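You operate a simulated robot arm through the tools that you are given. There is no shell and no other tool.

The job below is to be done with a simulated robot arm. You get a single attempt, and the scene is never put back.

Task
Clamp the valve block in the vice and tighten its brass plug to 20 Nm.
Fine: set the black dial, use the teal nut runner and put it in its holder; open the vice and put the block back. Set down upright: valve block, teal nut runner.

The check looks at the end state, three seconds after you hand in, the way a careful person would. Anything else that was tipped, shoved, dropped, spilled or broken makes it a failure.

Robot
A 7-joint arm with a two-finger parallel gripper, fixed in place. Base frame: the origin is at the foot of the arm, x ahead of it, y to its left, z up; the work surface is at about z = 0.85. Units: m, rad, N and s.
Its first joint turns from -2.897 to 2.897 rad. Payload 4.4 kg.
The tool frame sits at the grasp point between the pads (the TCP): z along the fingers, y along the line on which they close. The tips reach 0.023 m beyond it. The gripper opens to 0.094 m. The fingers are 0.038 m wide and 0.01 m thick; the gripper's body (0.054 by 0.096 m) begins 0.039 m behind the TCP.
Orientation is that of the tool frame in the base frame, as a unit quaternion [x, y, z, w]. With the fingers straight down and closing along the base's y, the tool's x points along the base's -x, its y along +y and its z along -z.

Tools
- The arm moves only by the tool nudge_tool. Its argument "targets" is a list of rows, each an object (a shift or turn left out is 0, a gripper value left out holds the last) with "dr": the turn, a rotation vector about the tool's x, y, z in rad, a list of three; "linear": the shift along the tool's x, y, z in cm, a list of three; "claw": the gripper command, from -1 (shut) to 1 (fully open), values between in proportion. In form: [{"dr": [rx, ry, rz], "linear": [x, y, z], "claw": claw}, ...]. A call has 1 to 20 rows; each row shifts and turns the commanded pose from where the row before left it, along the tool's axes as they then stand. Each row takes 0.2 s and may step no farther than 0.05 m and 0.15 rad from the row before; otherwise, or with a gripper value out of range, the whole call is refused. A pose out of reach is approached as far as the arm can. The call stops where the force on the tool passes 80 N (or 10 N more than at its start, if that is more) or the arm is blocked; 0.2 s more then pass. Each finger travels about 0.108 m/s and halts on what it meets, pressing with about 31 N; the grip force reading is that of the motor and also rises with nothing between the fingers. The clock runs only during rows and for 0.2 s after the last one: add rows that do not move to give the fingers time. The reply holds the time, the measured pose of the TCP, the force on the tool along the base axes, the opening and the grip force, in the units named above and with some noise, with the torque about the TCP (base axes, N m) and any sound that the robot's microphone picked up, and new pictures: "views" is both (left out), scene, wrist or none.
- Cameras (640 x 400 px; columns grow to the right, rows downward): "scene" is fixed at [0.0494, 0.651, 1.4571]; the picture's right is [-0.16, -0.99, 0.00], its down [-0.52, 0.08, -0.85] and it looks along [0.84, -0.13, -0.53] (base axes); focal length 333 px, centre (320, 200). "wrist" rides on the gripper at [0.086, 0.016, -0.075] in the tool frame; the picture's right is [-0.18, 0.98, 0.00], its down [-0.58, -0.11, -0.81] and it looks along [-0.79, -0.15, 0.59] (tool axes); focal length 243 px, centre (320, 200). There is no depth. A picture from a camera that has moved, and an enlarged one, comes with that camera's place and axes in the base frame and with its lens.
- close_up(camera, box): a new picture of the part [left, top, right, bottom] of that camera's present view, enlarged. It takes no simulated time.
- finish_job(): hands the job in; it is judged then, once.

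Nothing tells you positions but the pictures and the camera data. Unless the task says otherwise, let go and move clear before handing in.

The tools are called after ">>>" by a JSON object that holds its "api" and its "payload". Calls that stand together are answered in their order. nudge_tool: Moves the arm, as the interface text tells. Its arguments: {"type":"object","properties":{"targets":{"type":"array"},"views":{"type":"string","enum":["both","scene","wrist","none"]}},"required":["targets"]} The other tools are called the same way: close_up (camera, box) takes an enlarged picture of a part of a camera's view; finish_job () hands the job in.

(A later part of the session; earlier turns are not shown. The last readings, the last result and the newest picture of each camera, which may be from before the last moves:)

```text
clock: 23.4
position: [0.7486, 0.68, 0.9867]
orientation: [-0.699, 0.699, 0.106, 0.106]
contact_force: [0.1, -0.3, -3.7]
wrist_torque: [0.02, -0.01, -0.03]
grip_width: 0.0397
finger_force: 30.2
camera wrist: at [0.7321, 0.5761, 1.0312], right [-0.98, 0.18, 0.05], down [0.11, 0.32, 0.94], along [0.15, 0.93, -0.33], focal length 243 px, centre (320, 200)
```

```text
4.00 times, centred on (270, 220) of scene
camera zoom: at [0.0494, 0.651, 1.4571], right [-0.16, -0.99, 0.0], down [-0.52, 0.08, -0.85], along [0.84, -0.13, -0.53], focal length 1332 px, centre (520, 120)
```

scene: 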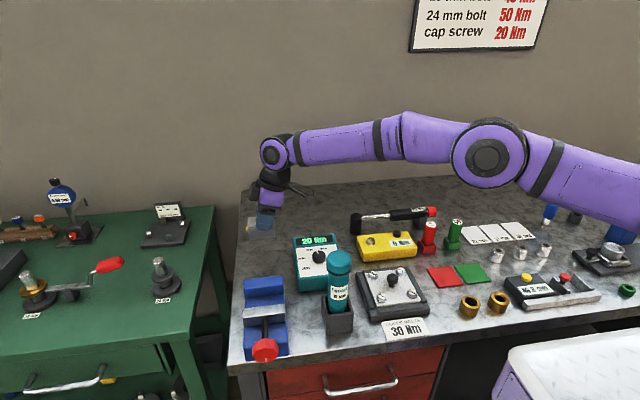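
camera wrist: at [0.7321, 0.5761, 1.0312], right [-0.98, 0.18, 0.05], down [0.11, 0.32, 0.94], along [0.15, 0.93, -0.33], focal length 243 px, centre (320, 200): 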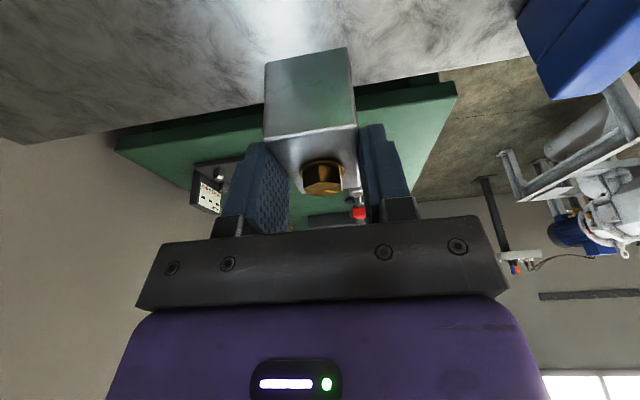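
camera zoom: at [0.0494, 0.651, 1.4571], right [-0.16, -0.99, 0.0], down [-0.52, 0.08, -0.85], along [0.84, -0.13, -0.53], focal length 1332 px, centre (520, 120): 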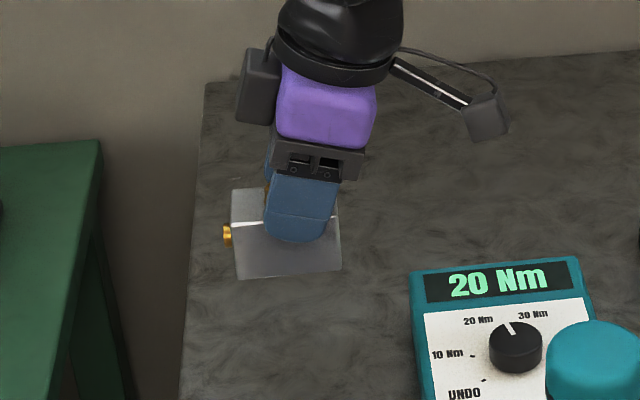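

The block is lifted and level. At the vice, this grip would put the wrist camera right next to the standing nut runner. So I'll set the block on clear bench at x≈0.685 and re-grip it vertically with the camera on the far (+y) side.

>>> {"api": "nudge_tool", "payload": {"targets": [{"linear": [0, 3.15, 0]}, {"linear": [0, 3.15, 0]}, {"linear": [0.89, 0, 2.87]}, {"linear": [0.89, 0, 2.87]}, {"linear": [0.41, 0, 1.34]}, {"linear": [0.1, 0, 0.33]}, {}]}}

>>> {"api": "close_up", "payload": {"camera": "scene", "box": [220, 200, 320, 300]}}

```text
clock: 25.0
position: [0.685, 0.6803, 0.907]
orientation: [0.699, -0.699, -0.106, -0.105]
contact_force: [0.3, -0.6, -3.7]
wrist_torque: [-0.05, 0.0, -0.03]
grip_width: 0.0397
finger_force: 31.2
camera wrist: at [0.6693, 0.5771, 0.9532], right [-0.98, 0.18, 0.05], down [0.11, 0.32, 0.94], along [0.15, 0.93, -0.33], focal length 243 px, centre (320, 200)
```

scene: 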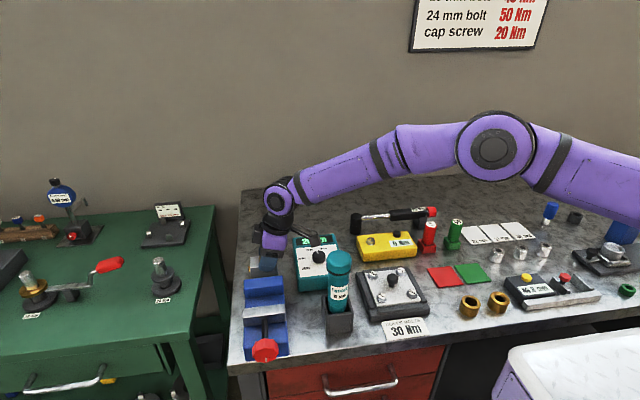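
wrist: 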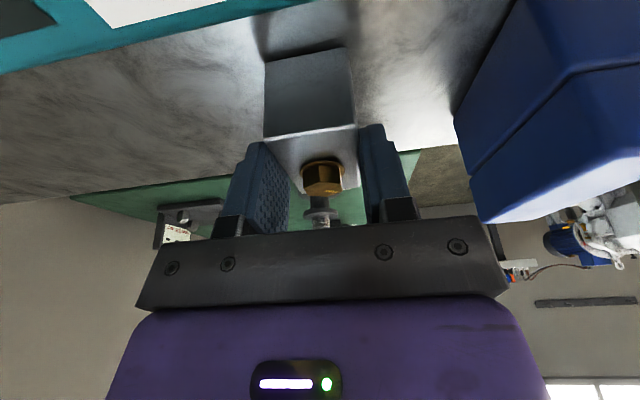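

```text
4.00 times, centred on (270, 250) of scene
camera zoom: at [0.0494, 0.651, 1.4571], right [-0.16, -0.99, 0.0], down [-0.52, 0.08, -0.85], along [0.84, -0.13, -0.53], focal length 1332 px, centre (520, 0)
```

zoom: 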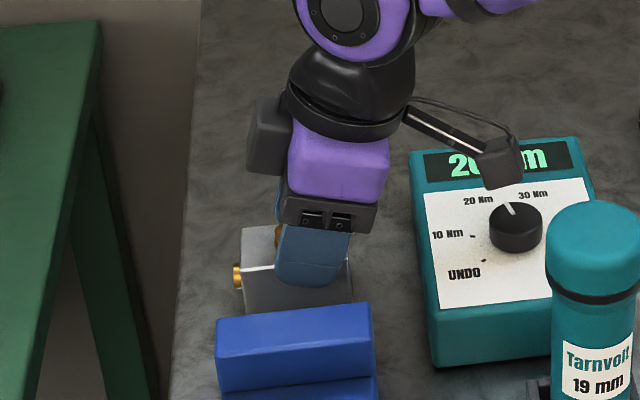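

The block is about 1 mm above the bench with its weight still on the gripper. I'll lower until it touches, then release.

>>> {"api": "nudge_tool", "payload": {"targets": [{"linear": [0.03, 0, 0.095]}, {}, {"linear": [0.03, 0, 0.095]}, {}], "views": "none"}}

```text
clock: 26.0
position: [0.6863, 0.6815, 0.9055]
orientation: [-0.699, 0.7, 0.105, 0.106]
contact_force: [0.3, 0.3, -3.1]
wrist_torque: [-0.03, 0.04, -0.01]
grip_width: 0.0395
finger_force: 31.0
```

>>> {"api": "nudge_tool", "payload": {"targets": [{"linear": [0.03, 0, 0.095]}, {}, {"linear": [0.015, 0, 0.048]}, {}], "views": "none"}}

```text
clock: 27.0
position: [0.6861, 0.6812, 0.9061]
orientation: [-0.699, 0.699, 0.106, 0.106]
contact_force: [0.1, -1.3, 3.0]
wrist_torque: [-0.09, 0.12, 0.03]
grip_width: 0.0398
finger_force: 30.8
```

The block is standing on the bench. I'll open, rise, remove the tilt and turn the gripper 180° about vertical.

>>> {"api": "nudge_tool", "payload": {"targets": [{"claw": 0.5}, {}, {"linear": [-1.18, 0, -3.82]}, {"linear": [-1.18, 0, -3.82]}, {"linear": [-1.18, 0, -3.82]}, {"linear": [-1.18, 0, -3.82]}, {"dr": [0, 0.15, 0]}, {"dr": [0, 0.15, 0]}, {"dr": [0, 0, 0.15]}, {"dr": [0, 0, 0.15]}, {"dr": [0, 0, 0.15]}, {"dr": [0, 0, 0.15]}, {"dr": [0, 0, 0.15]}, {"dr": [0, 0, 0.15]}, {"dr": [0, 0, 0.15]}, {"dr": [0, 0, 0.15]}, {"dr": [0, 0, 0.15]}, {"dr": [0, 0, 0.15]}]}}

>>> {"api": "close_up", "payload": {"camera": "scene", "box": [220, 200, 320, 300]}}

```text
clock: 30.8
position: [0.6859, 0.6809, 1.065]
orientation: [-0.035, 0.999, 0.0, 0.0]
contact_force: [-0.2, 0.2, -0.2]
wrist_torque: [-0.05, 0.0, -0.03]
grip_width: 0.0705
finger_force: 0.0
camera wrist: at [0.5969, 0.6914, 1.1394], right [0.12, 0.99, 0.0], down [0.59, -0.07, 0.81], along [0.8, -0.09, -0.59], focal length 243 px, centre (320, 200)
```

scene: 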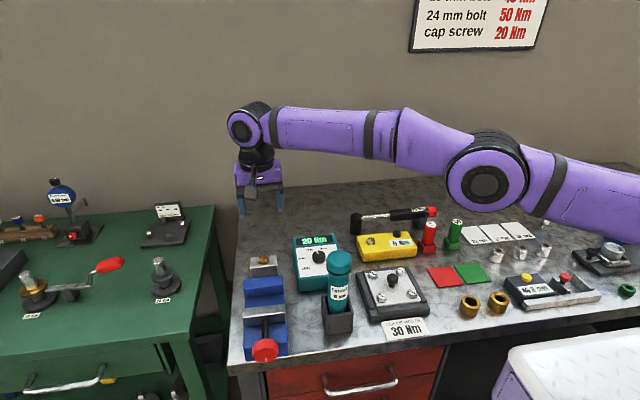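
wrist: 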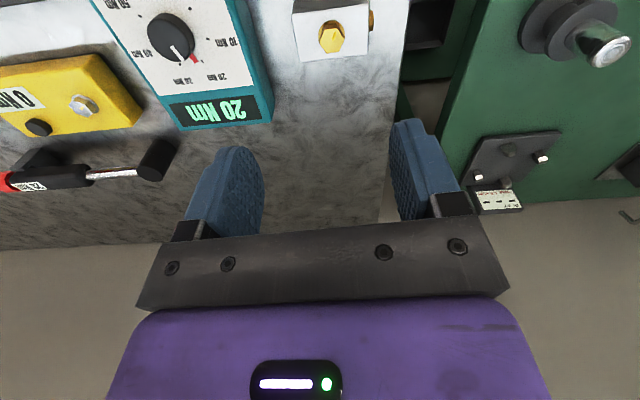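

```text
4.00 times, centred on (270, 250) of scene
camera zoom: at [0.0494, 0.651, 1.4571], right [-0.16, -0.99, 0.0], down [-0.52, 0.08, -0.85], along [0.84, -0.13, -0.53], focal length 1332 px, centre (520, 0)
```

zoom: 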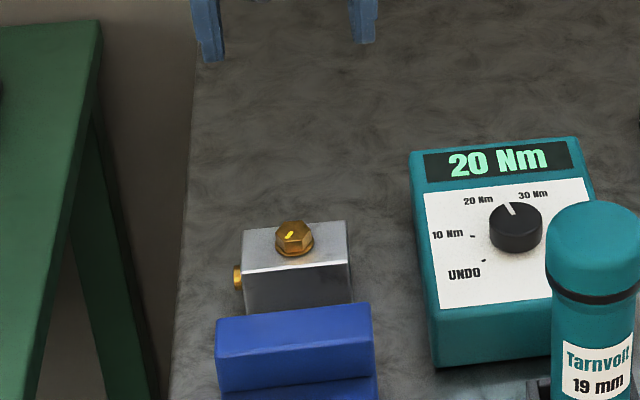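

The block stands upright at the intermediate spot. Continuing the turn to yaw +90°.

>>> {"api": "nudge_tool", "payload": {"targets": [{"dr": [0, 0, 0.149]}, {"dr": [0, 0, 0.149]}, {"dr": [0, 0, 0.149]}, {"dr": [0, 0, 0.149]}, {"dr": [0, 0, 0.149]}, {"dr": [0, 0, 0.149]}, {"dr": [0, 0, 0.149]}, {"dr": [0, 0, 0.149]}, {"dr": [0, 0, 0.149]}, {"dr": [0, 0, 0.149]}, {"dr": [0, 0, 0.15]}, {}]}}

```text
clock: 33.4
position: [0.6855, 0.6812, 1.0645]
orientation: [0.707, 0.708, 0.0, 0.001]
contact_force: [-0.7, -0.6, 0.3]
wrist_torque: [-0.03, -0.01, -0.01]
grip_width: 0.0704
finger_force: 0.0
camera wrist: at [0.7007, 0.7676, 1.1397], right [0.98, -0.18, 0.0], down [-0.11, -0.58, 0.81], along [-0.15, -0.79, -0.59], focal length 243 px, centre (320, 200)
```

scene: 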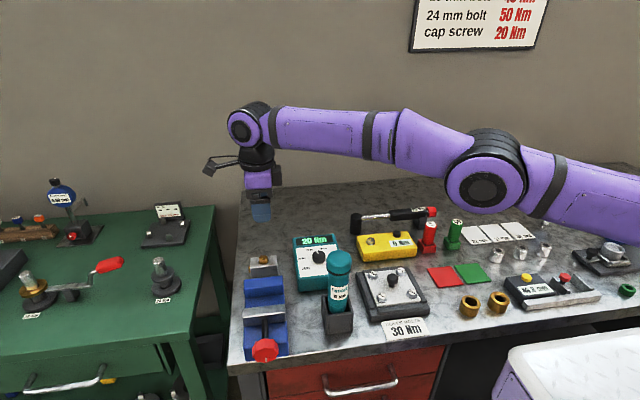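
wrist: 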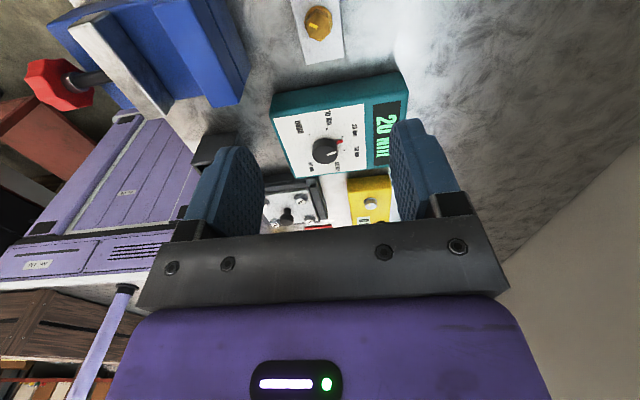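

Yaw +90° is reachable. I'll zoom into the wrist view to measure the vice gap and the block.

>>> {"api": "close_up", "payload": {"camera": "wrist", "box": [10, 0, 260, 150]}}

>>> {"api": "close_up", "payload": {"camera": "wrist", "box": [260, 0, 380, 80]}}

```text
2.56 times, centred on (135, 75) of wrist
camera zoom: at [0.7007, 0.7676, 1.1397], right [0.98, -0.18, 0.0], down [-0.11, -0.58, 0.81], along [-0.15, -0.79, -0.59], focal length 621 px, centre (794, 520)
```

zoom: 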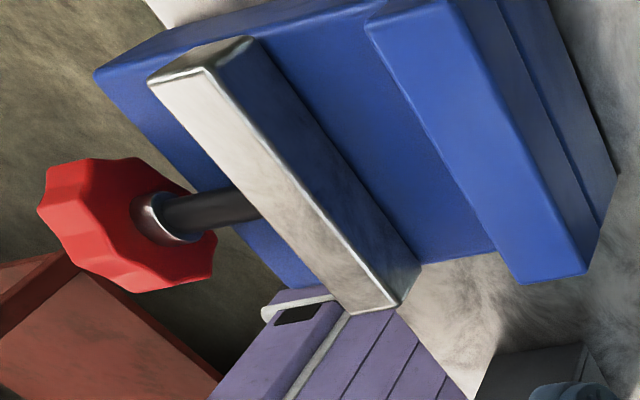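

```text
5.00 times, centred on (320, 40) of wrist
camera zoom: at [0.7007, 0.7676, 1.1397], right [0.98, -0.18, 0.0], down [-0.11, -0.58, 0.81], along [-0.15, -0.79, -0.59], focal length 1213 px, centre (320, 1000)
```

zoom: 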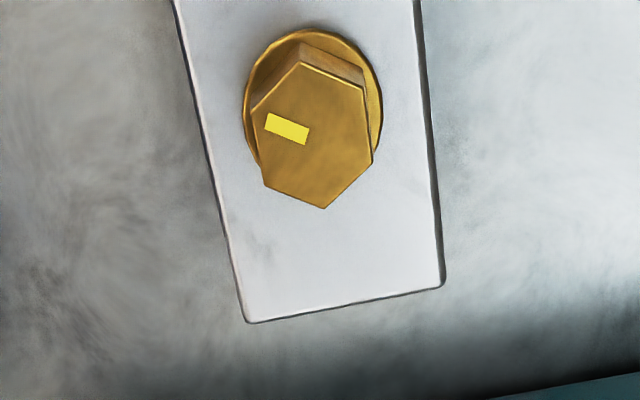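

Refined measurements:

| Item | Value |
|---|---|
| Fixed jaw face | x≈0.571 |
| Moving jaw face | x≈0.517 |
| Jaw top | z≈0.922 |
| Vice bed | z≈0.894 |
| Jaw y range | 0.649–0.732 |
| Block centre | (0.685, 0.692) |

I'll descend vertically and re-grip the top 11 mm of the block.

>>> {"api": "nudge_tool", "payload": {"targets": [{"linear": [0.4, 0, 4]}, {"linear": [0, 0, 4]}, {"linear": [0, 0, 4]}, {"linear": [0, 0, 3]}, {"linear": [0, 0, 1.0]}, {}]}}

>>> {"api": "close_up", "payload": {"camera": "scene", "box": [220, 200, 320, 300]}}

```text
clock: 34.8
position: [0.6848, 0.6851, 0.9051]
orientation: [0.707, 0.708, 0.0, 0.0]
contact_force: [0.1, 0.6, 0.5]
wrist_torque: [0.0, -0.03, 0.03]
grip_width: 0.0703
finger_force: 0.1
camera wrist: at [0.7003, 0.7715, 0.9799], right [0.98, -0.18, 0.0], down [-0.11, -0.58, 0.81], along [-0.15, -0.79, -0.59], focal length 243 px, centre (320, 200)
```

scene: 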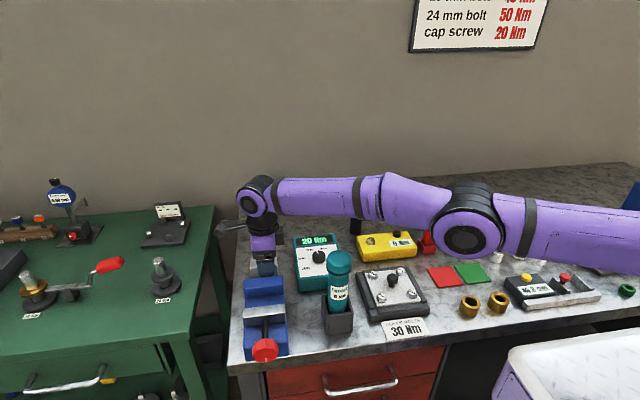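
wrist: 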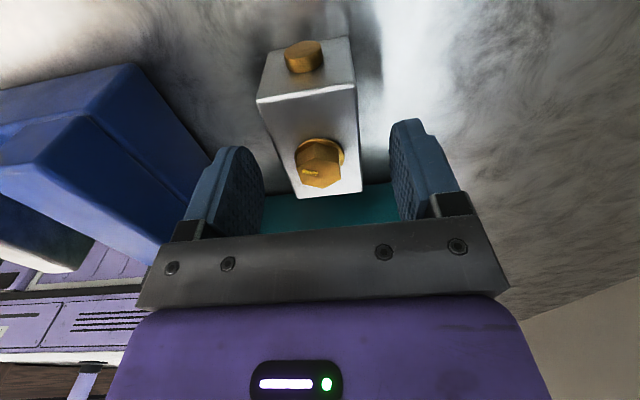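

```text
4.00 times, centred on (270, 250) of scene
camera zoom: at [0.0494, 0.651, 1.4571], right [-0.16, -0.99, 0.0], down [-0.52, 0.08, -0.85], along [0.84, -0.13, -0.53], focal length 1332 px, centre (520, 0)
```

zoom: 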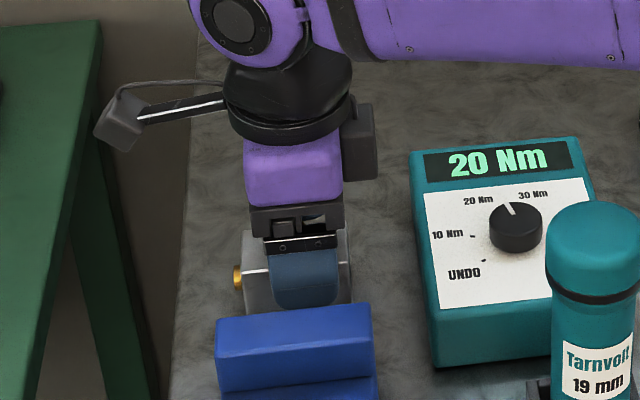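

Fingers are straddling the block. Closing and lifting.

>>> {"api": "nudge_tool", "payload": {"targets": [{"claw": -1}, {}, {}, {"linear": [0, 0, -1.0]}, {"linear": [0, 0, -3.0]}, {"linear": [0, 0, -4.0]}, {}]}}

>>> {"api": "close_up", "payload": {"camera": "scene", "box": [220, 180, 320, 280]}}

```text
clock: 36.4
position: [0.6839, 0.6851, 0.9844]
orientation: [0.707, 0.707, 0.0, 0.0]
contact_force: [-0.5, 0.5, -3.1]
wrist_torque: [0.0, 0.01, 0.0]
grip_width: 0.0397
finger_force: 30.7
camera wrist: at [0.7002, 0.7718, 1.0596], right [0.98, -0.18, 0.0], down [-0.11, -0.58, 0.81], along [-0.15, -0.79, -0.59], focal length 243 px, centre (320, 200)
```

scene: 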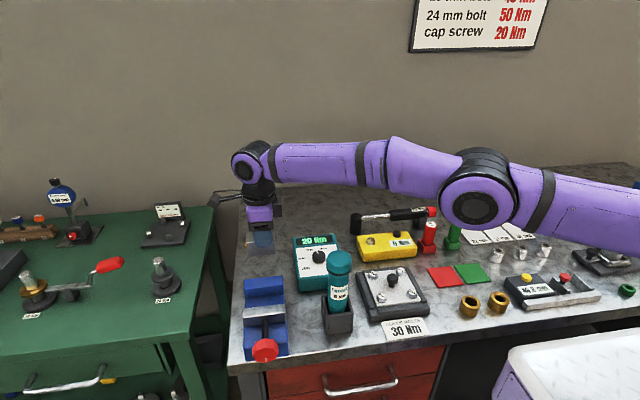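
wrist: 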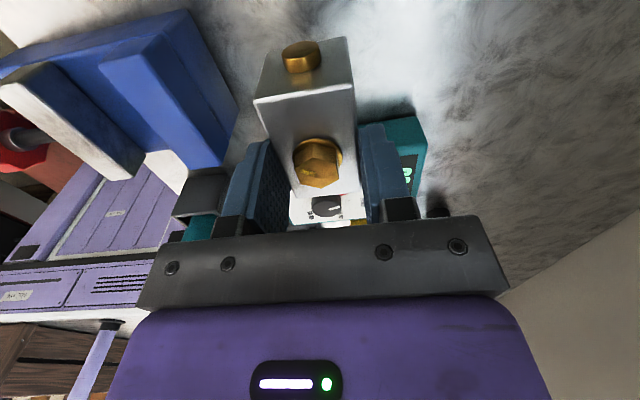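

```text
4.00 times, centred on (270, 230) of scene
camera zoom: at [0.0494, 0.651, 1.4571], right [-0.16, -0.99, 0.0], down [-0.52, 0.08, -0.85], along [0.84, -0.13, -0.53], focal length 1332 px, centre (520, 80)
```

zoom: 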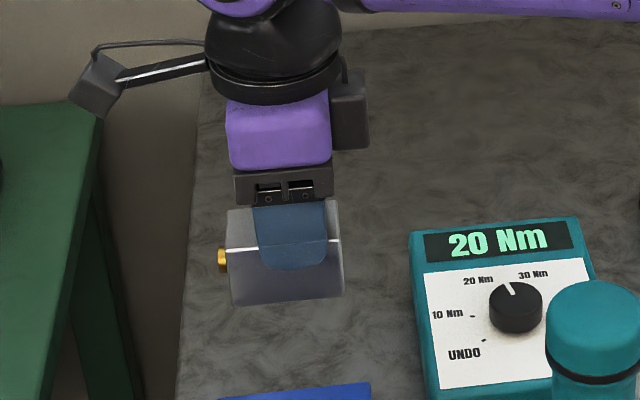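

The block is held level. I'll carry it over the vice gap to x≈0.546.

>>> {"api": "nudge_tool", "payload": {"targets": [{"linear": [0, -4.6, -1.5]}, {"linear": [0, -4.6, -0.5]}, {"linear": [0, -4.6, 0]}, {}, {}]}}

>>> {"api": "close_up", "payload": {"camera": "scene", "box": [215, 210, 335, 330]}}

>>> {"api": "close_up", "payload": {"camera": "wrist", "box": [150, 0, 450, 220]}}

```text
clock: 37.6
position: [0.546, 0.6856, 1.0051]
orientation: [0.706, 0.708, 0.0, 0.0]
contact_force: [1.4, 0.3, -3.9]
wrist_torque: [0.0, 0.0, -0.01]
grip_width: 0.0395
finger_force: 30.9
camera wrist: at [0.5621, 0.7724, 1.0797], right [0.98, -0.18, 0.0], down [-0.11, -0.58, 0.81], along [-0.15, -0.79, -0.59], focal length 243 px, centre (320, 200)
```

scene: 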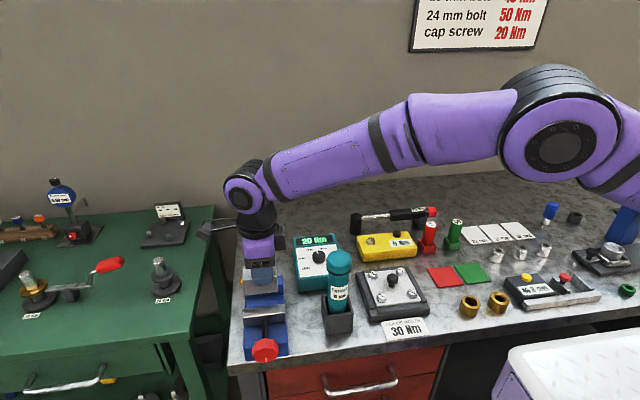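
wrist: 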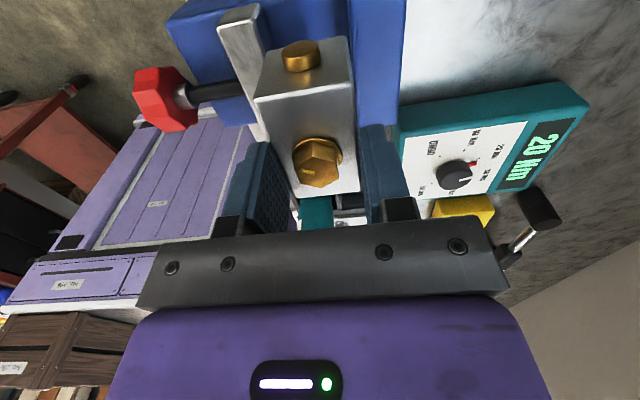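

```text
3.33 times, centred on (275, 270) of scene
camera zoom: at [0.0494, 0.651, 1.4571], right [-0.16, -0.99, 0.0], down [-0.52, 0.08, -0.85], along [0.84, -0.13, -0.53], focal length 1110 px, centre (470, -33)
```

zoom: 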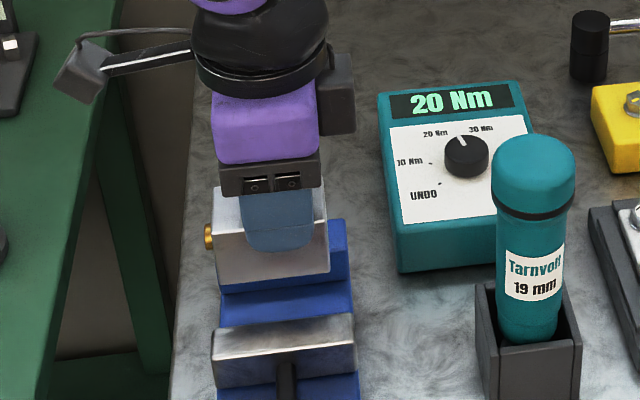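

```text
1.82 times, centred on (300, 110) of wrist
camera zoom: at [0.5621, 0.7724, 1.0797], right [0.98, -0.18, 0.0], down [-0.11, -0.58, 0.81], along [-0.15, -0.79, -0.59], focal length 441 px, centre (356, 364)
```

zoom: 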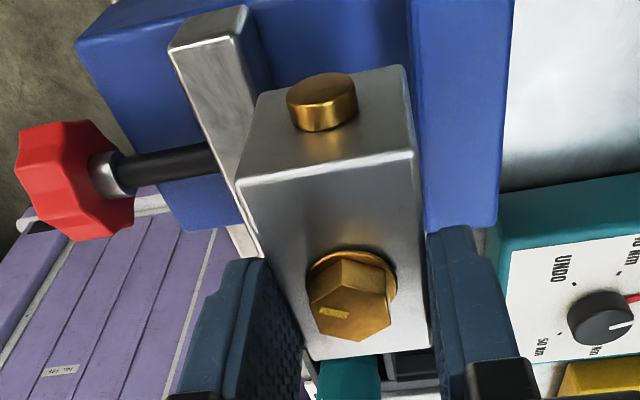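

The block is centred over the gap (jaws at about 0.520 and 0.571). Lowering in stages.

>>> {"api": "nudge_tool", "payload": {"targets": [{"linear": [0, 0, 1.5]}, {"linear": [0, 0, 1.2]}, {"linear": [0, 0, 1.0]}, {"linear": [0, 0, 0.8]}, {}]}}

>>> {"api": "close_up", "payload": {"camera": "scene", "box": [215, 230, 315, 330]}}

>>> {"api": "close_up", "payload": {"camera": "wrist", "box": [150, 0, 450, 220]}}

```text
clock: 38.8
position: [0.5456, 0.6858, 0.9589]
orientation: [0.707, 0.707, 0.0, 0.0]
contact_force: [0.3, 0.4, -3.1]
wrist_torque: [-0.03, -0.01, 0.02]
grip_width: 0.0395
finger_force: 30.8
camera wrist: at [0.5617, 0.7722, 1.0345], right [0.98, -0.18, 0.0], down [-0.11, -0.58, 0.81], along [-0.15, -0.79, -0.59], focal length 243 px, centre (320, 200)
```

scene: 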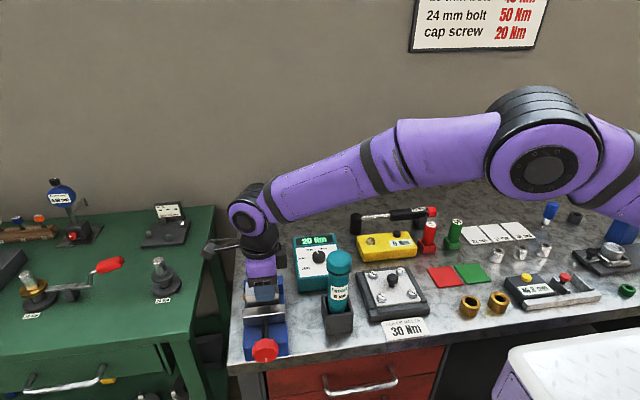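
wrist: 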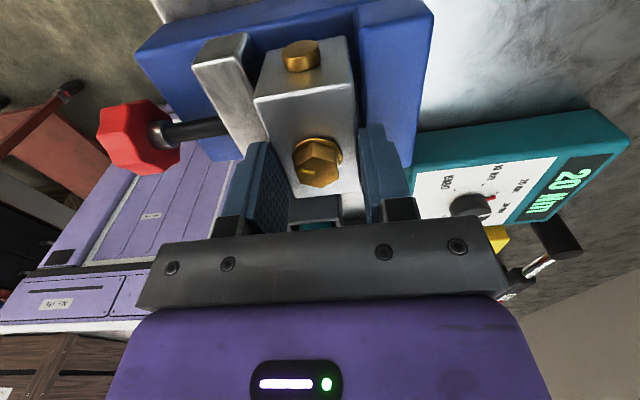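

```text
4.00 times, centred on (265, 280) of scene
camera zoom: at [0.0494, 0.651, 1.4571], right [-0.16, -0.99, 0.0], down [-0.52, 0.08, -0.85], along [0.84, -0.13, -0.53], focal length 1332 px, centre (540, -120)
```

zoom: 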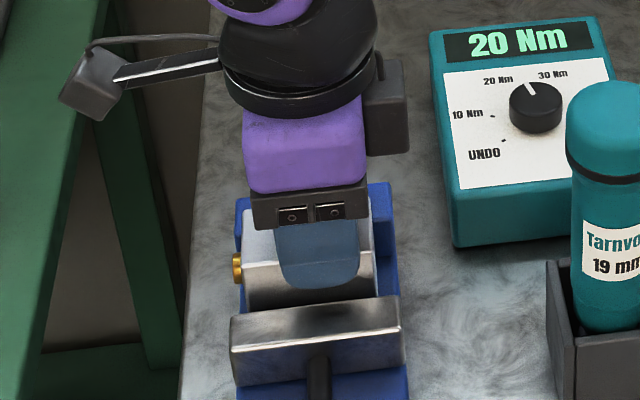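

```text
1.82 times, centred on (300, 110) of wrist
camera zoom: at [0.5617, 0.7722, 1.0345], right [0.98, -0.18, 0.0], down [-0.11, -0.58, 0.81], along [-0.15, -0.79, -0.59], focal length 441 px, centre (356, 364)
```

zoom: 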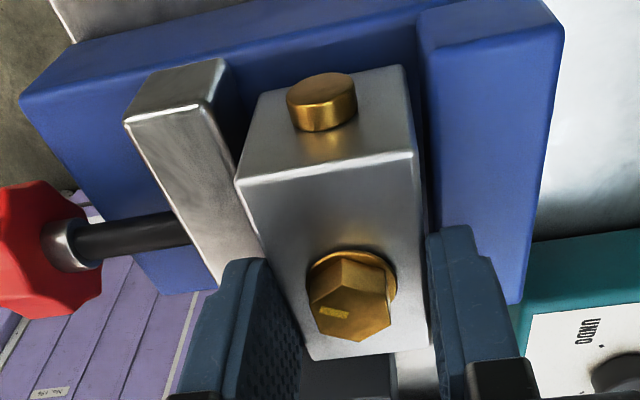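

The block is between the jaws with clearance. I'll lower in small steps until it touches the bed.

>>> {"api": "nudge_tool", "payload": {"targets": [{"linear": [0, 0, 0.4]}, {"linear": [0, 0, 0.3]}, {}, {"linear": [0, 0, 0.15]}, {}], "views": "none"}}

```text
clock: 40.0
position: [0.5482, 0.6854, 0.9506]
orientation: [0.707, 0.708, 0.001, 0.0]
contact_force: [0.0, -0.4, -3.2]
wrist_torque: [-0.03, 0.03, 0.02]
grip_width: 0.0396
finger_force: 30.6
```

>>> {"api": "nudge_tool", "payload": {"targets": [{"linear": [0, 0, 0.15]}, {}, {"linear": [0, 0, 0.1]}, {}], "views": "wrist"}}

>>> {"api": "close_up", "payload": {"camera": "wrist", "box": [150, 0, 450, 220]}}

>>> {"api": "close_up", "payload": {"camera": "scene", "box": [225, 260, 305, 340]}}

```text
clock: 41.0
position: [0.5472, 0.6852, 0.9505]
orientation: [0.706, 0.708, 0.002, 0.0]
contact_force: [1.7, 2.7, 13.3]
wrist_torque: [-0.33, 0.13, 0.01]
grip_width: 0.0392
finger_force: 31.3
camera wrist: at [0.5626, 0.7714, 1.0251], right [0.98, -0.18, 0.0], down [-0.11, -0.58, 0.8], along [-0.15, -0.79, -0.59], focal length 243 px, centre (320, 200)
```

wrist: 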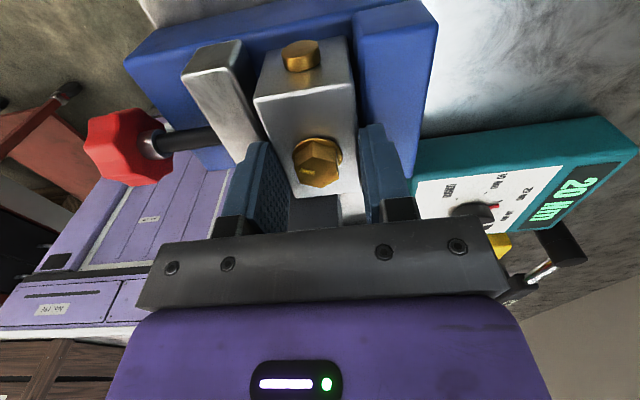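

```text
1.82 times, centred on (300, 110) of wrist
camera zoom: at [0.5626, 0.7714, 1.0251], right [0.98, -0.18, 0.0], down [-0.11, -0.58, 0.8], along [-0.15, -0.79, -0.59], focal length 441 px, centre (356, 364)
```

zoom: 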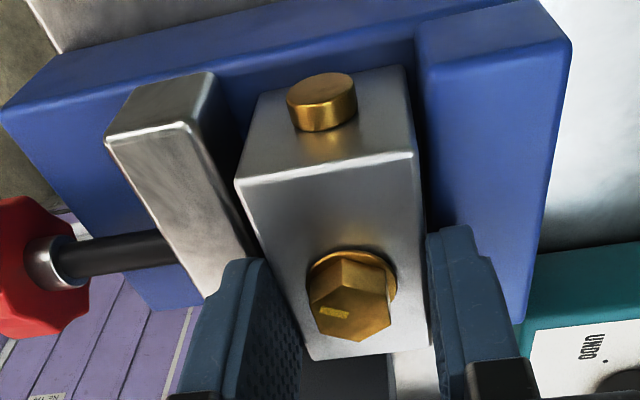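

```text
5.00 times, centred on (265, 300) of scene
camera zoom: at [0.0494, 0.651, 1.4571], right [-0.16, -0.99, 0.0], down [-0.52, 0.08, -0.85], along [0.84, -0.13, -0.53], focal length 1665 px, centre (595, -300)
```

zoom: 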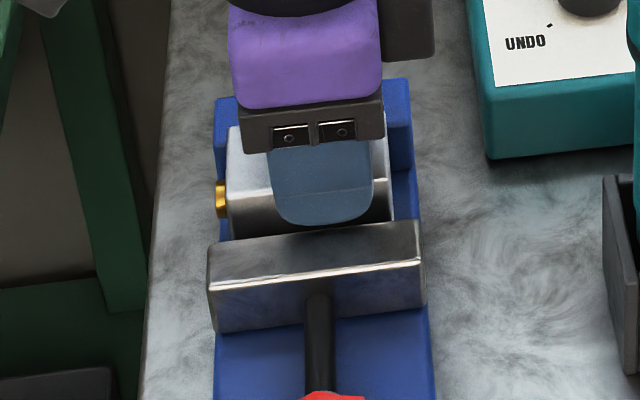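

Contact is at the expected bed height, so the block is seated. Releasing and rising.

>>> {"api": "nudge_tool", "payload": {"targets": [{"linear": [0, 0, -0.1]}, {"claw": 0.2}, {}, {"linear": [0, 0, -2]}, {"linear": [0, 0, -4]}, {"linear": [0, 0, -5]}, {}]}}

>>> {"api": "close_up", "payload": {"camera": "scene", "box": [215, 260, 305, 370]}}

>>> {"api": "close_up", "payload": {"camera": "wrist", "box": [100, 0, 400, 200]}}

```text
clock: 42.6
position: [0.545, 0.6848, 1.0588]
orientation: [0.706, 0.708, -0.001, 0.0]
contact_force: [0.0, 0.7, 0.2]
wrist_torque: [0.01, 0.02, 0.01]
grip_width: 0.0563
finger_force: 0.0
camera wrist: at [0.5611, 0.7722, 1.1342], right [0.98, -0.18, 0.0], down [-0.11, -0.58, 0.81], along [-0.15, -0.79, -0.59], focal length 243 px, centre (320, 200)
```

scene: 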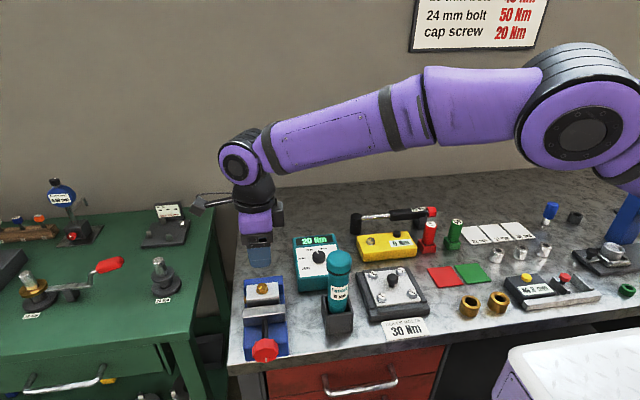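
wrist: 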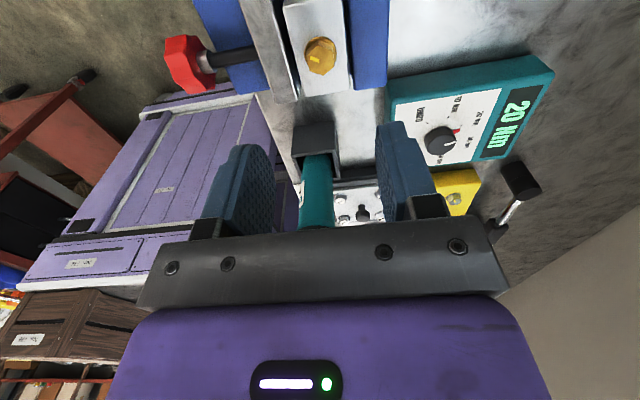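

```text
3.64 times, centred on (260, 315) of scene
camera zoom: at [0.0494, 0.651, 1.4571], right [-0.16, -0.99, 0.0], down [-0.52, 0.08, -0.85], along [0.84, -0.13, -0.53], focal length 1211 px, centre (538, -218)
```

zoom: 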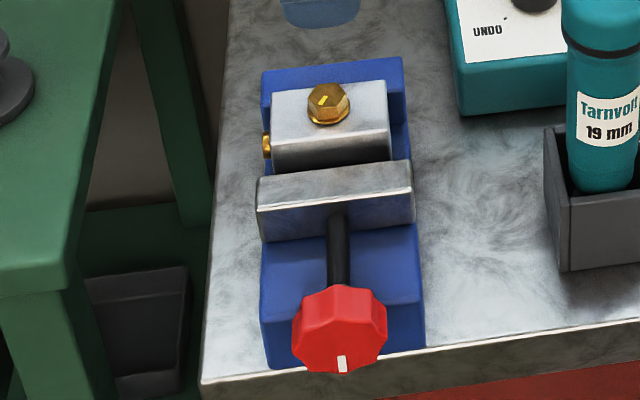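

```text
2.00 times, centred on (250, 100) of wrist
camera zoom: at [0.5611, 0.7722, 1.1342], right [0.98, -0.18, 0.0], down [-0.11, -0.58, 0.81], along [-0.15, -0.79, -0.59], focal length 485 px, centre (460, 400)
```

zoom: 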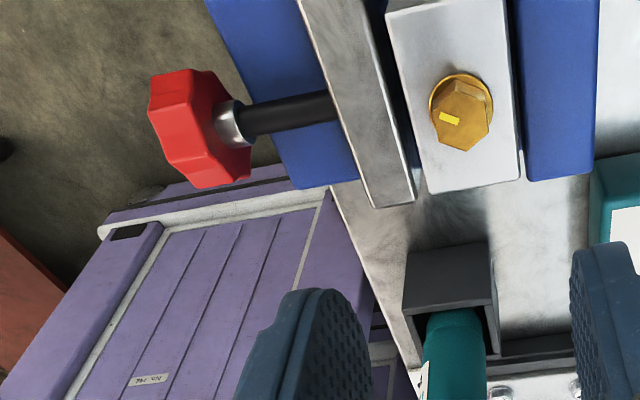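

The block sits squarely in the vice with its plug up. The red knob is centred around (0.43, 0.693, 0.908), turning about x. I'll back off to free space and try a horizontal tool pose (fingers pointing +x) for turning it.

>>> {"api": "nudge_tool", "payload": {"targets": [{"linear": [0, 0, -4.7]}, {"linear": [0, 0, -4.7]}, {"linear": [0, 0, -4.7]}, {"linear": [0, -4.8, 0]}, {"linear": [0, -4.8, 0]}, {"linear": [0, -4.8, 0]}, {"dr": [0, 0, -0.1428]}, {"dr": [0, 0, -0.1428]}, {"dr": [0, 0, -0.1428]}, {"dr": [0, 0, -0.1428]}, {"dr": [0, 0, -0.1428]}, {"dr": [0, 0, -0.1428]}, {"dr": [0, 0, -0.1428]}, {"dr": [0, 0, -0.1428]}, {"dr": [0, 0, -0.1428]}, {"dr": [0, 0, -0.1428]}, {"dr": [0, 0, -0.1428]}, {}], "views": "scene"}}

```text
clock: 46.4
position: [0.4032, 0.6847, 1.2004]
orientation: [-0.002, 1.0, 0.0, 0.0]
contact_force: [0.2, 0.1, 0.0]
wrist_torque: [-0.01, -0.05, -0.01]
grip_width: 0.0565
finger_force: 0.0
```

scene: 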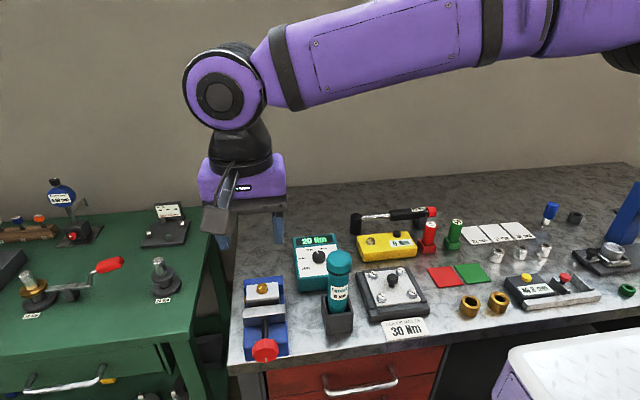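

Now pitch the fingers forward gradually, checking reachability.

>>> {"api": "nudge_tool", "payload": {"targets": [{"dr": [0, -0.15, 0]}, {"dr": [0, -0.15, 0]}, {"dr": [0, -0.15, 0]}, {"dr": [0, -0.15, 0]}, {"dr": [0, -0.15, 0]}, {"dr": [0, -0.15, 0]}, {}], "views": "scene"}}

```text
clock: 48.2
position: [0.4868, 0.6601, 1.1869]
orientation: [0.046, 0.898, -0.033, 0.436]
contact_force: [-0.6, 1.1, 0.2]
wrist_torque: [0.01, 0.0, -0.03]
grip_width: 0.0563
finger_force: 0.1
stopped in row 7: the arm was blocked; the commanded pose is now the measured one
```

scene: 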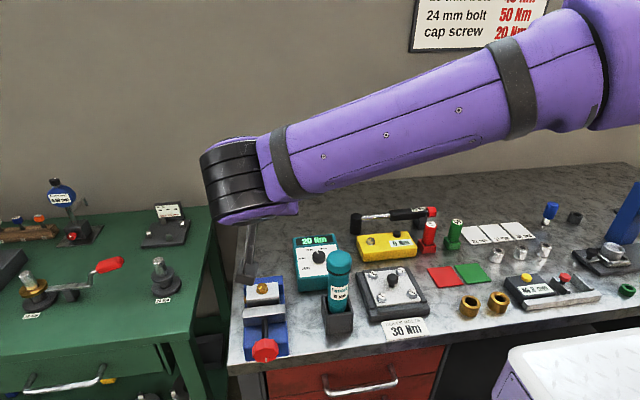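

The arm got blocked partway in that pitch path. I'll look around from here before choosing another route.

>>> {"api": "nudge_tool", "payload": {"targets": [{}]}}

```text
clock: 48.6
position: [0.4869, 0.6605, 1.1881]
orientation: [0.047, 0.898, -0.033, 0.436]
contact_force: [0.2, -0.7, -0.3]
wrist_torque: [0.02, 0.01, -0.01]
grip_width: 0.0565
finger_force: 0.0
camera wrist: at [0.3777, 0.6892, 1.1658], right [0.22, 0.97, 0.13], down [-0.28, -0.06, 0.96], along [0.93, -0.25, 0.26], focal length 243 px, centre (320, 200)
```

scene: 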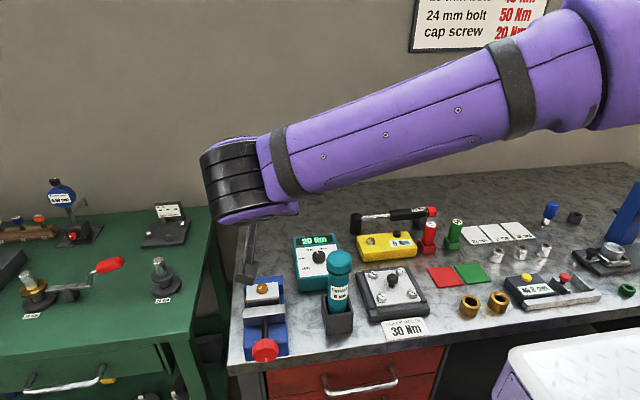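
wrist: 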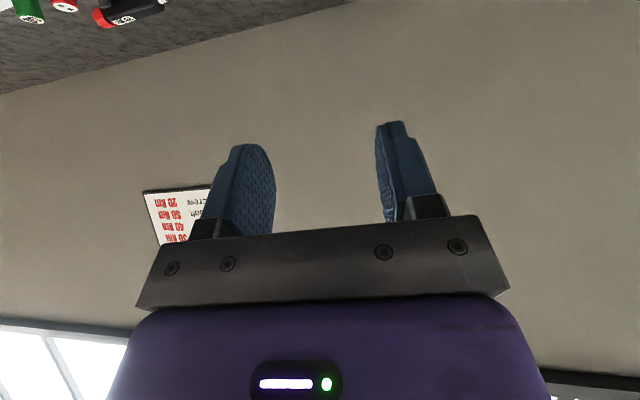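

>>> {"api": "nudge_tool", "payload": {"targets": [{"dr": [0, -0.1, 0]}, {"dr": [0, -0.1, 0]}, {"dr": [0, -0.1, 0]}, {"dr": [0, -0.1, 0]}, {}], "views": "scene"}}

```text
clock: 49.8
position: [0.4878, 0.6597, 1.1883]
orientation: [0.039, 0.793, -0.041, 0.607]
contact_force: [0.5, 0.0, -0.1]
wrist_torque: [-0.01, 0.0, 0.02]
grip_width: 0.0566
finger_force: 0.0
```

scene: 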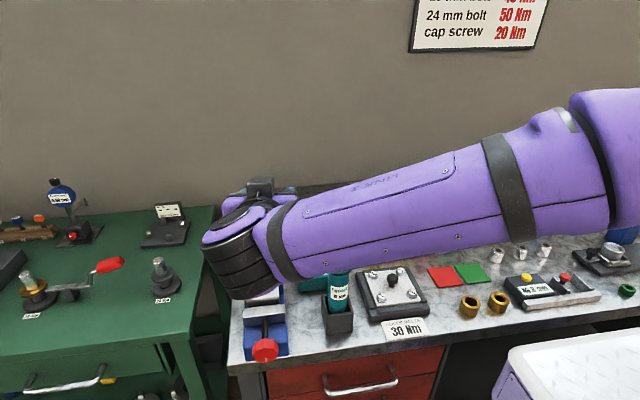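

The pitch continues fine from here. I'll level the fingers to +x, then back off in x, align to y≈0.693 and come down partway.

>>> {"api": "nudge_tool", "payload": {"targets": [{"dr": [-0.0565, -0.132, 0], "claw": 1}, {"dr": [-0.0565, -0.132, 0]}, {}, {"linear": [0, 1.0, -3]}, {"linear": [0, 1.0, -3]}, {"linear": [0, 1.3, -3]}, {}], "views": "both"}}

```text
clock: 51.6
position: [0.4684, 0.6791, 1.193]
orientation: [0.03, 0.713, -0.023, 0.7]
contact_force: [0.3, -0.4, 0.2]
wrist_torque: [0.02, -0.02, 0.0]
grip_width: 0.0941
finger_force: 0.1
stopped in row 7: the arm was blocked; the commanded pose is now the measured one
camera wrist: at [0.3933, 0.7019, 1.1084], right [0.08, 0.98, 0.19], down [-0.8, -0.05, 0.6], along [0.59, -0.2, 0.78], focal length 243 px, centre (320, 200)
```

scene: 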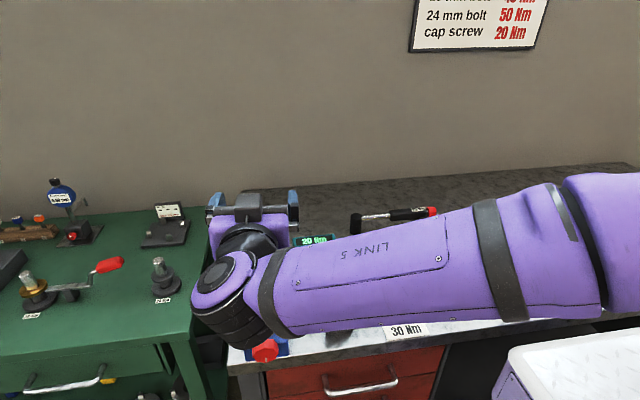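
wrist: 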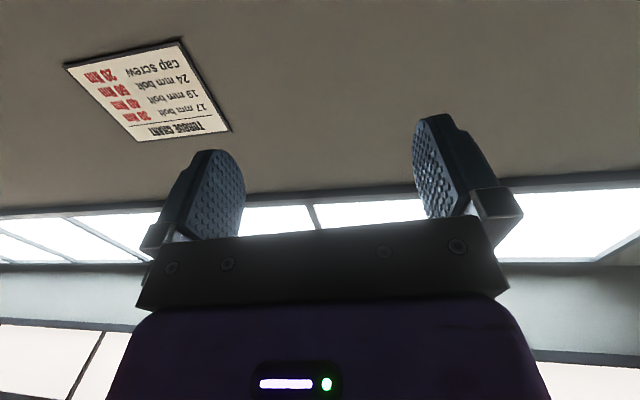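

The arm can't retract far enough in x in this pose to reach the knob head-on. Instead I'll go back to fingers-down and straddle the knob from above, turning it about x by tilting, with re-grips.

>>> {"api": "nudge_tool", "payload": {"targets": [{"linear": [0, 0, 2.5]}, {"dr": [0, 0.14, 0]}, {"dr": [0, 0.14, 0]}, {"dr": [0, 0.14, 0]}, {"dr": [0, 0.14, 0]}, {"dr": [0, 0.14, 0]}, {"dr": [0, 0.14, 0]}, {"dr": [0, 0.14, 0]}, {"dr": [0, 0.14, 0]}, {"dr": [0, 0.14, 0]}, {"dr": [0, 0.14, 0]}, {"dr": [0, 0.14, 0]}, {"dr": [0, 0, -0.075]}, {}]}}

```text
clock: 54.6
position: [0.4689, 0.6821, 1.1992]
orientation: [-0.009, 1.0, 0.005, 0.011]
contact_force: [0.2, 0.5, 0.0]
wrist_torque: [0.01, -0.01, -0.05]
grip_width: 0.0937
finger_force: 0.1
camera wrist: at [0.3794, 0.6966, 1.2718], right [0.17, 0.99, 0.01], down [0.56, -0.11, 0.82], along [0.81, -0.13, -0.57], focal length 243 px, centre (320, 200)
```

scene: 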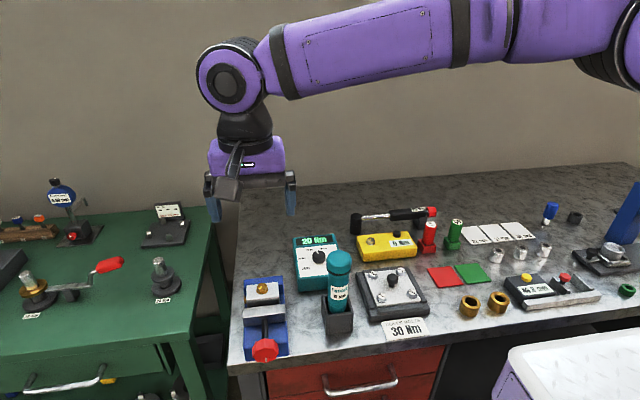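
wrist: 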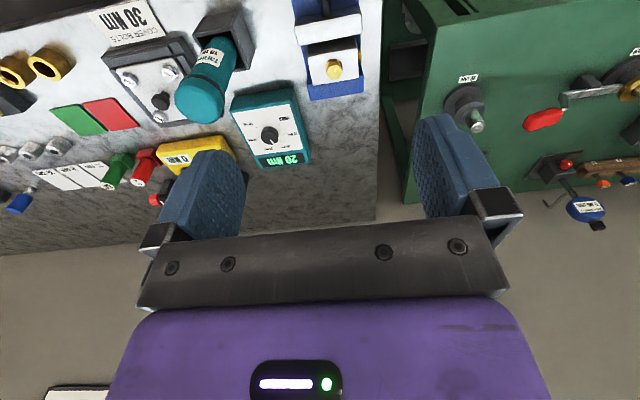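

Back to fingers-down. I'll move above the knob and take a closer look at it from the wrist camera.

>>> {"api": "nudge_tool", "payload": {"targets": [{"dr": [0.01, 0.022, 0.018]}, {"linear": [4.0, 1.0, 0]}, {"linear": [0, 0, 4.5]}, {"linear": [0, 0, 4.5]}, {"linear": [0, 0, 4.5]}, {"linear": [0, 0, 4.5]}, {}]}}

>>> {"api": "close_up", "payload": {"camera": "wrist", "box": [200, 0, 420, 140]}}

>>> {"api": "close_up", "payload": {"camera": "scene", "box": [205, 250, 325, 370]}}

```text
clock: 56.2
position: [0.4262, 0.6925, 1.019]
orientation: [0.001, 1.0, 0.0, 0.002]
contact_force: [0.1, 0.5, -0.1]
wrist_torque: [-0.01, 0.03, 0.0]
grip_width: 0.0939
finger_force: 0.2
camera wrist: at [0.34, 0.7094, 1.0935], right [0.19, 0.98, 0.0], down [0.58, -0.11, 0.81], along [0.79, -0.15, -0.59], focal length 243 px, centre (320, 200)
```

scene: 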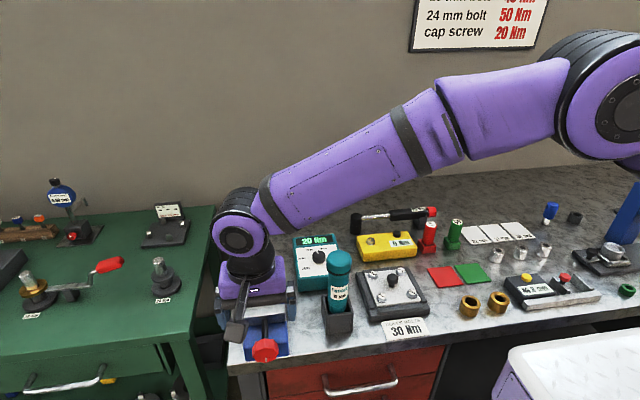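
wrist: 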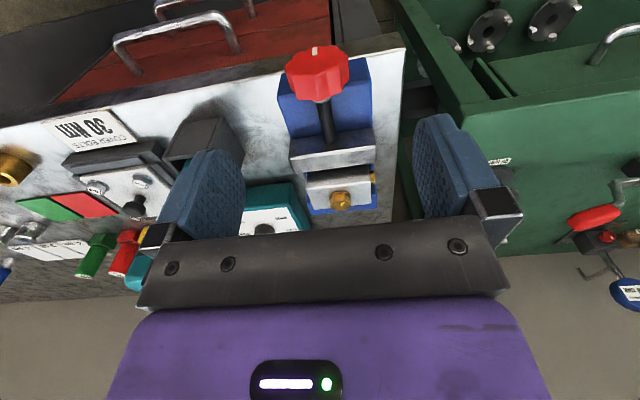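

```text
2.86 times, centred on (310, 70) of wrist
camera zoom: at [0.34, 0.7094, 1.0935], right [0.19, 0.98, 0.0], down [0.58, -0.11, 0.81], along [0.79, -0.15, -0.59], focal length 693 px, centre (349, 571)
```

zoom: 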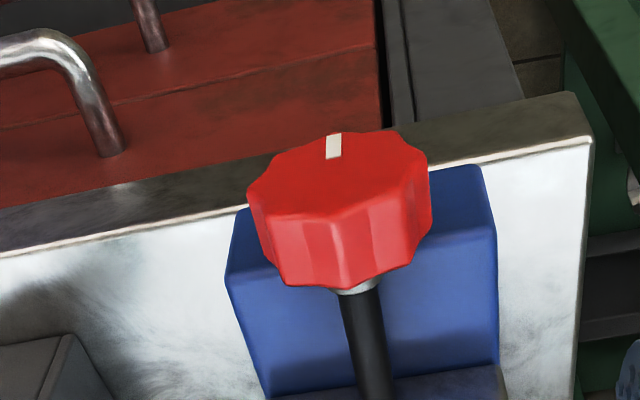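

```text
3.33 times, centred on (265, 310) of scene
camera zoom: at [0.0494, 0.651, 1.4571], right [-0.16, -0.99, 0.0], down [-0.52, 0.08, -0.85], along [0.84, -0.13, -0.53], focal length 1110 px, centre (503, -167)
```

zoom: 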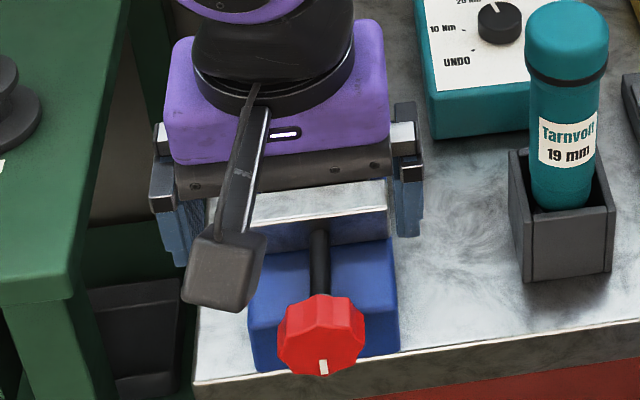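

The knob is centred near (0.428, 0.691, 0.910), about 49 mm across. I'll tilt the gripper (wrist toward +y), slide to the approach line and check before moving in.

>>> {"api": "nudge_tool", "payload": {"targets": [{"dr": [0.14, 0, 0], "claw": 0.35}, {"dr": [0.14, 0, 0]}, {"dr": [0.14, 0, 0]}, {"dr": [0.14, 0, 0]}, {"dr": [0.14, 0, 0]}, {"linear": [-0.12, 3.45, -0.3]}, {"linear": [-0.12, 3.45, -0.3]}, {}]}}

>>> {"api": "close_up", "payload": {"camera": "scene", "box": [185, 240, 325, 380]}}

```text
clock: 58.0
position: [0.4181, 0.6821, 1.0042]
orientation: [0.001, 0.951, -0.309, 0.001]
contact_force: [-0.6, 0.0, -0.5]
wrist_torque: [-0.02, 0.0, 0.02]
grip_width: 0.0639
finger_force: 0.1
out of reach, approached as far as the arm can: row 5, 6, 7
camera wrist: at [0.3321, 0.7404, 1.0562], right [0.19, 0.79, -0.58], down [0.58, 0.38, 0.72], along [0.79, -0.47, -0.39], focal length 243 px, centre (320, 200)
```

scene: 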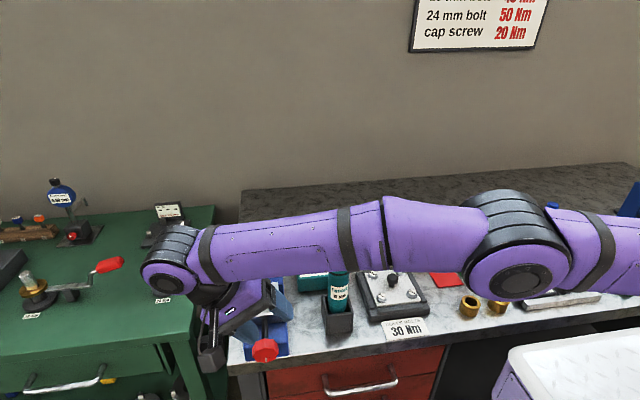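
wrist: 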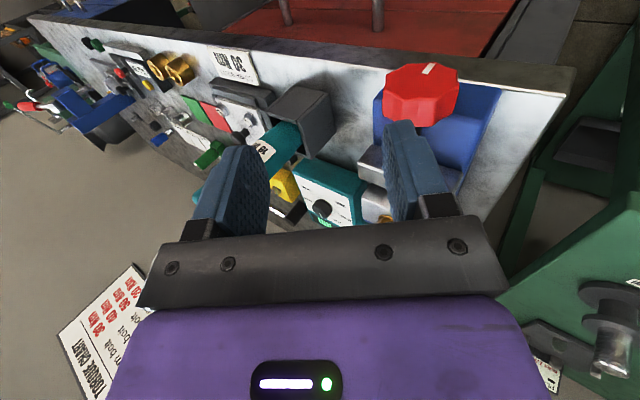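

```text
2.86 times, centred on (255, 310) of scene
camera zoom: at [0.0494, 0.651, 1.4571], right [-0.16, -0.99, 0.0], down [-0.52, 0.08, -0.85], along [0.84, -0.13, -0.53], focal length 951 px, centre (506, -114)
```

zoom: 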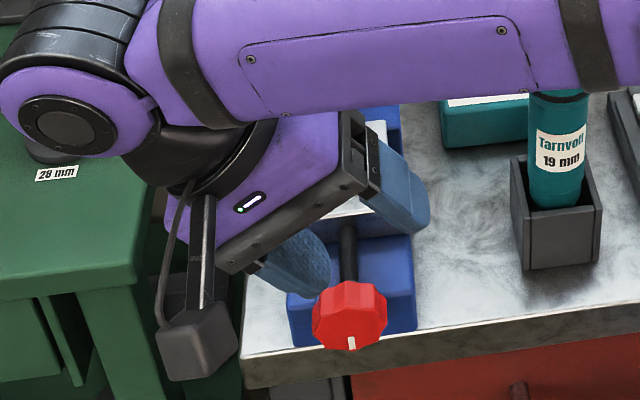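

Full +y tilt is at the reach limit. I'll use a smaller swing, from about +0.3 to −0.7 rad, with repeated re-grips around the knob. First back to about +0.3 and line up.

>>> {"api": "nudge_tool", "payload": {"targets": [{"dr": [-0.15, 0, 0]}, {"dr": [-0.15, 0, 0]}, {}, {}], "views": "none"}}

```text
clock: 59.0
position: [0.4206, 0.6807, 1.0053]
orientation: [0.001, 0.987, -0.163, 0.0]
contact_force: [-0.6, 0.4, 0.2]
wrist_torque: [-0.01, 0.03, 0.01]
grip_width: 0.0636
finger_force: 0.0
```

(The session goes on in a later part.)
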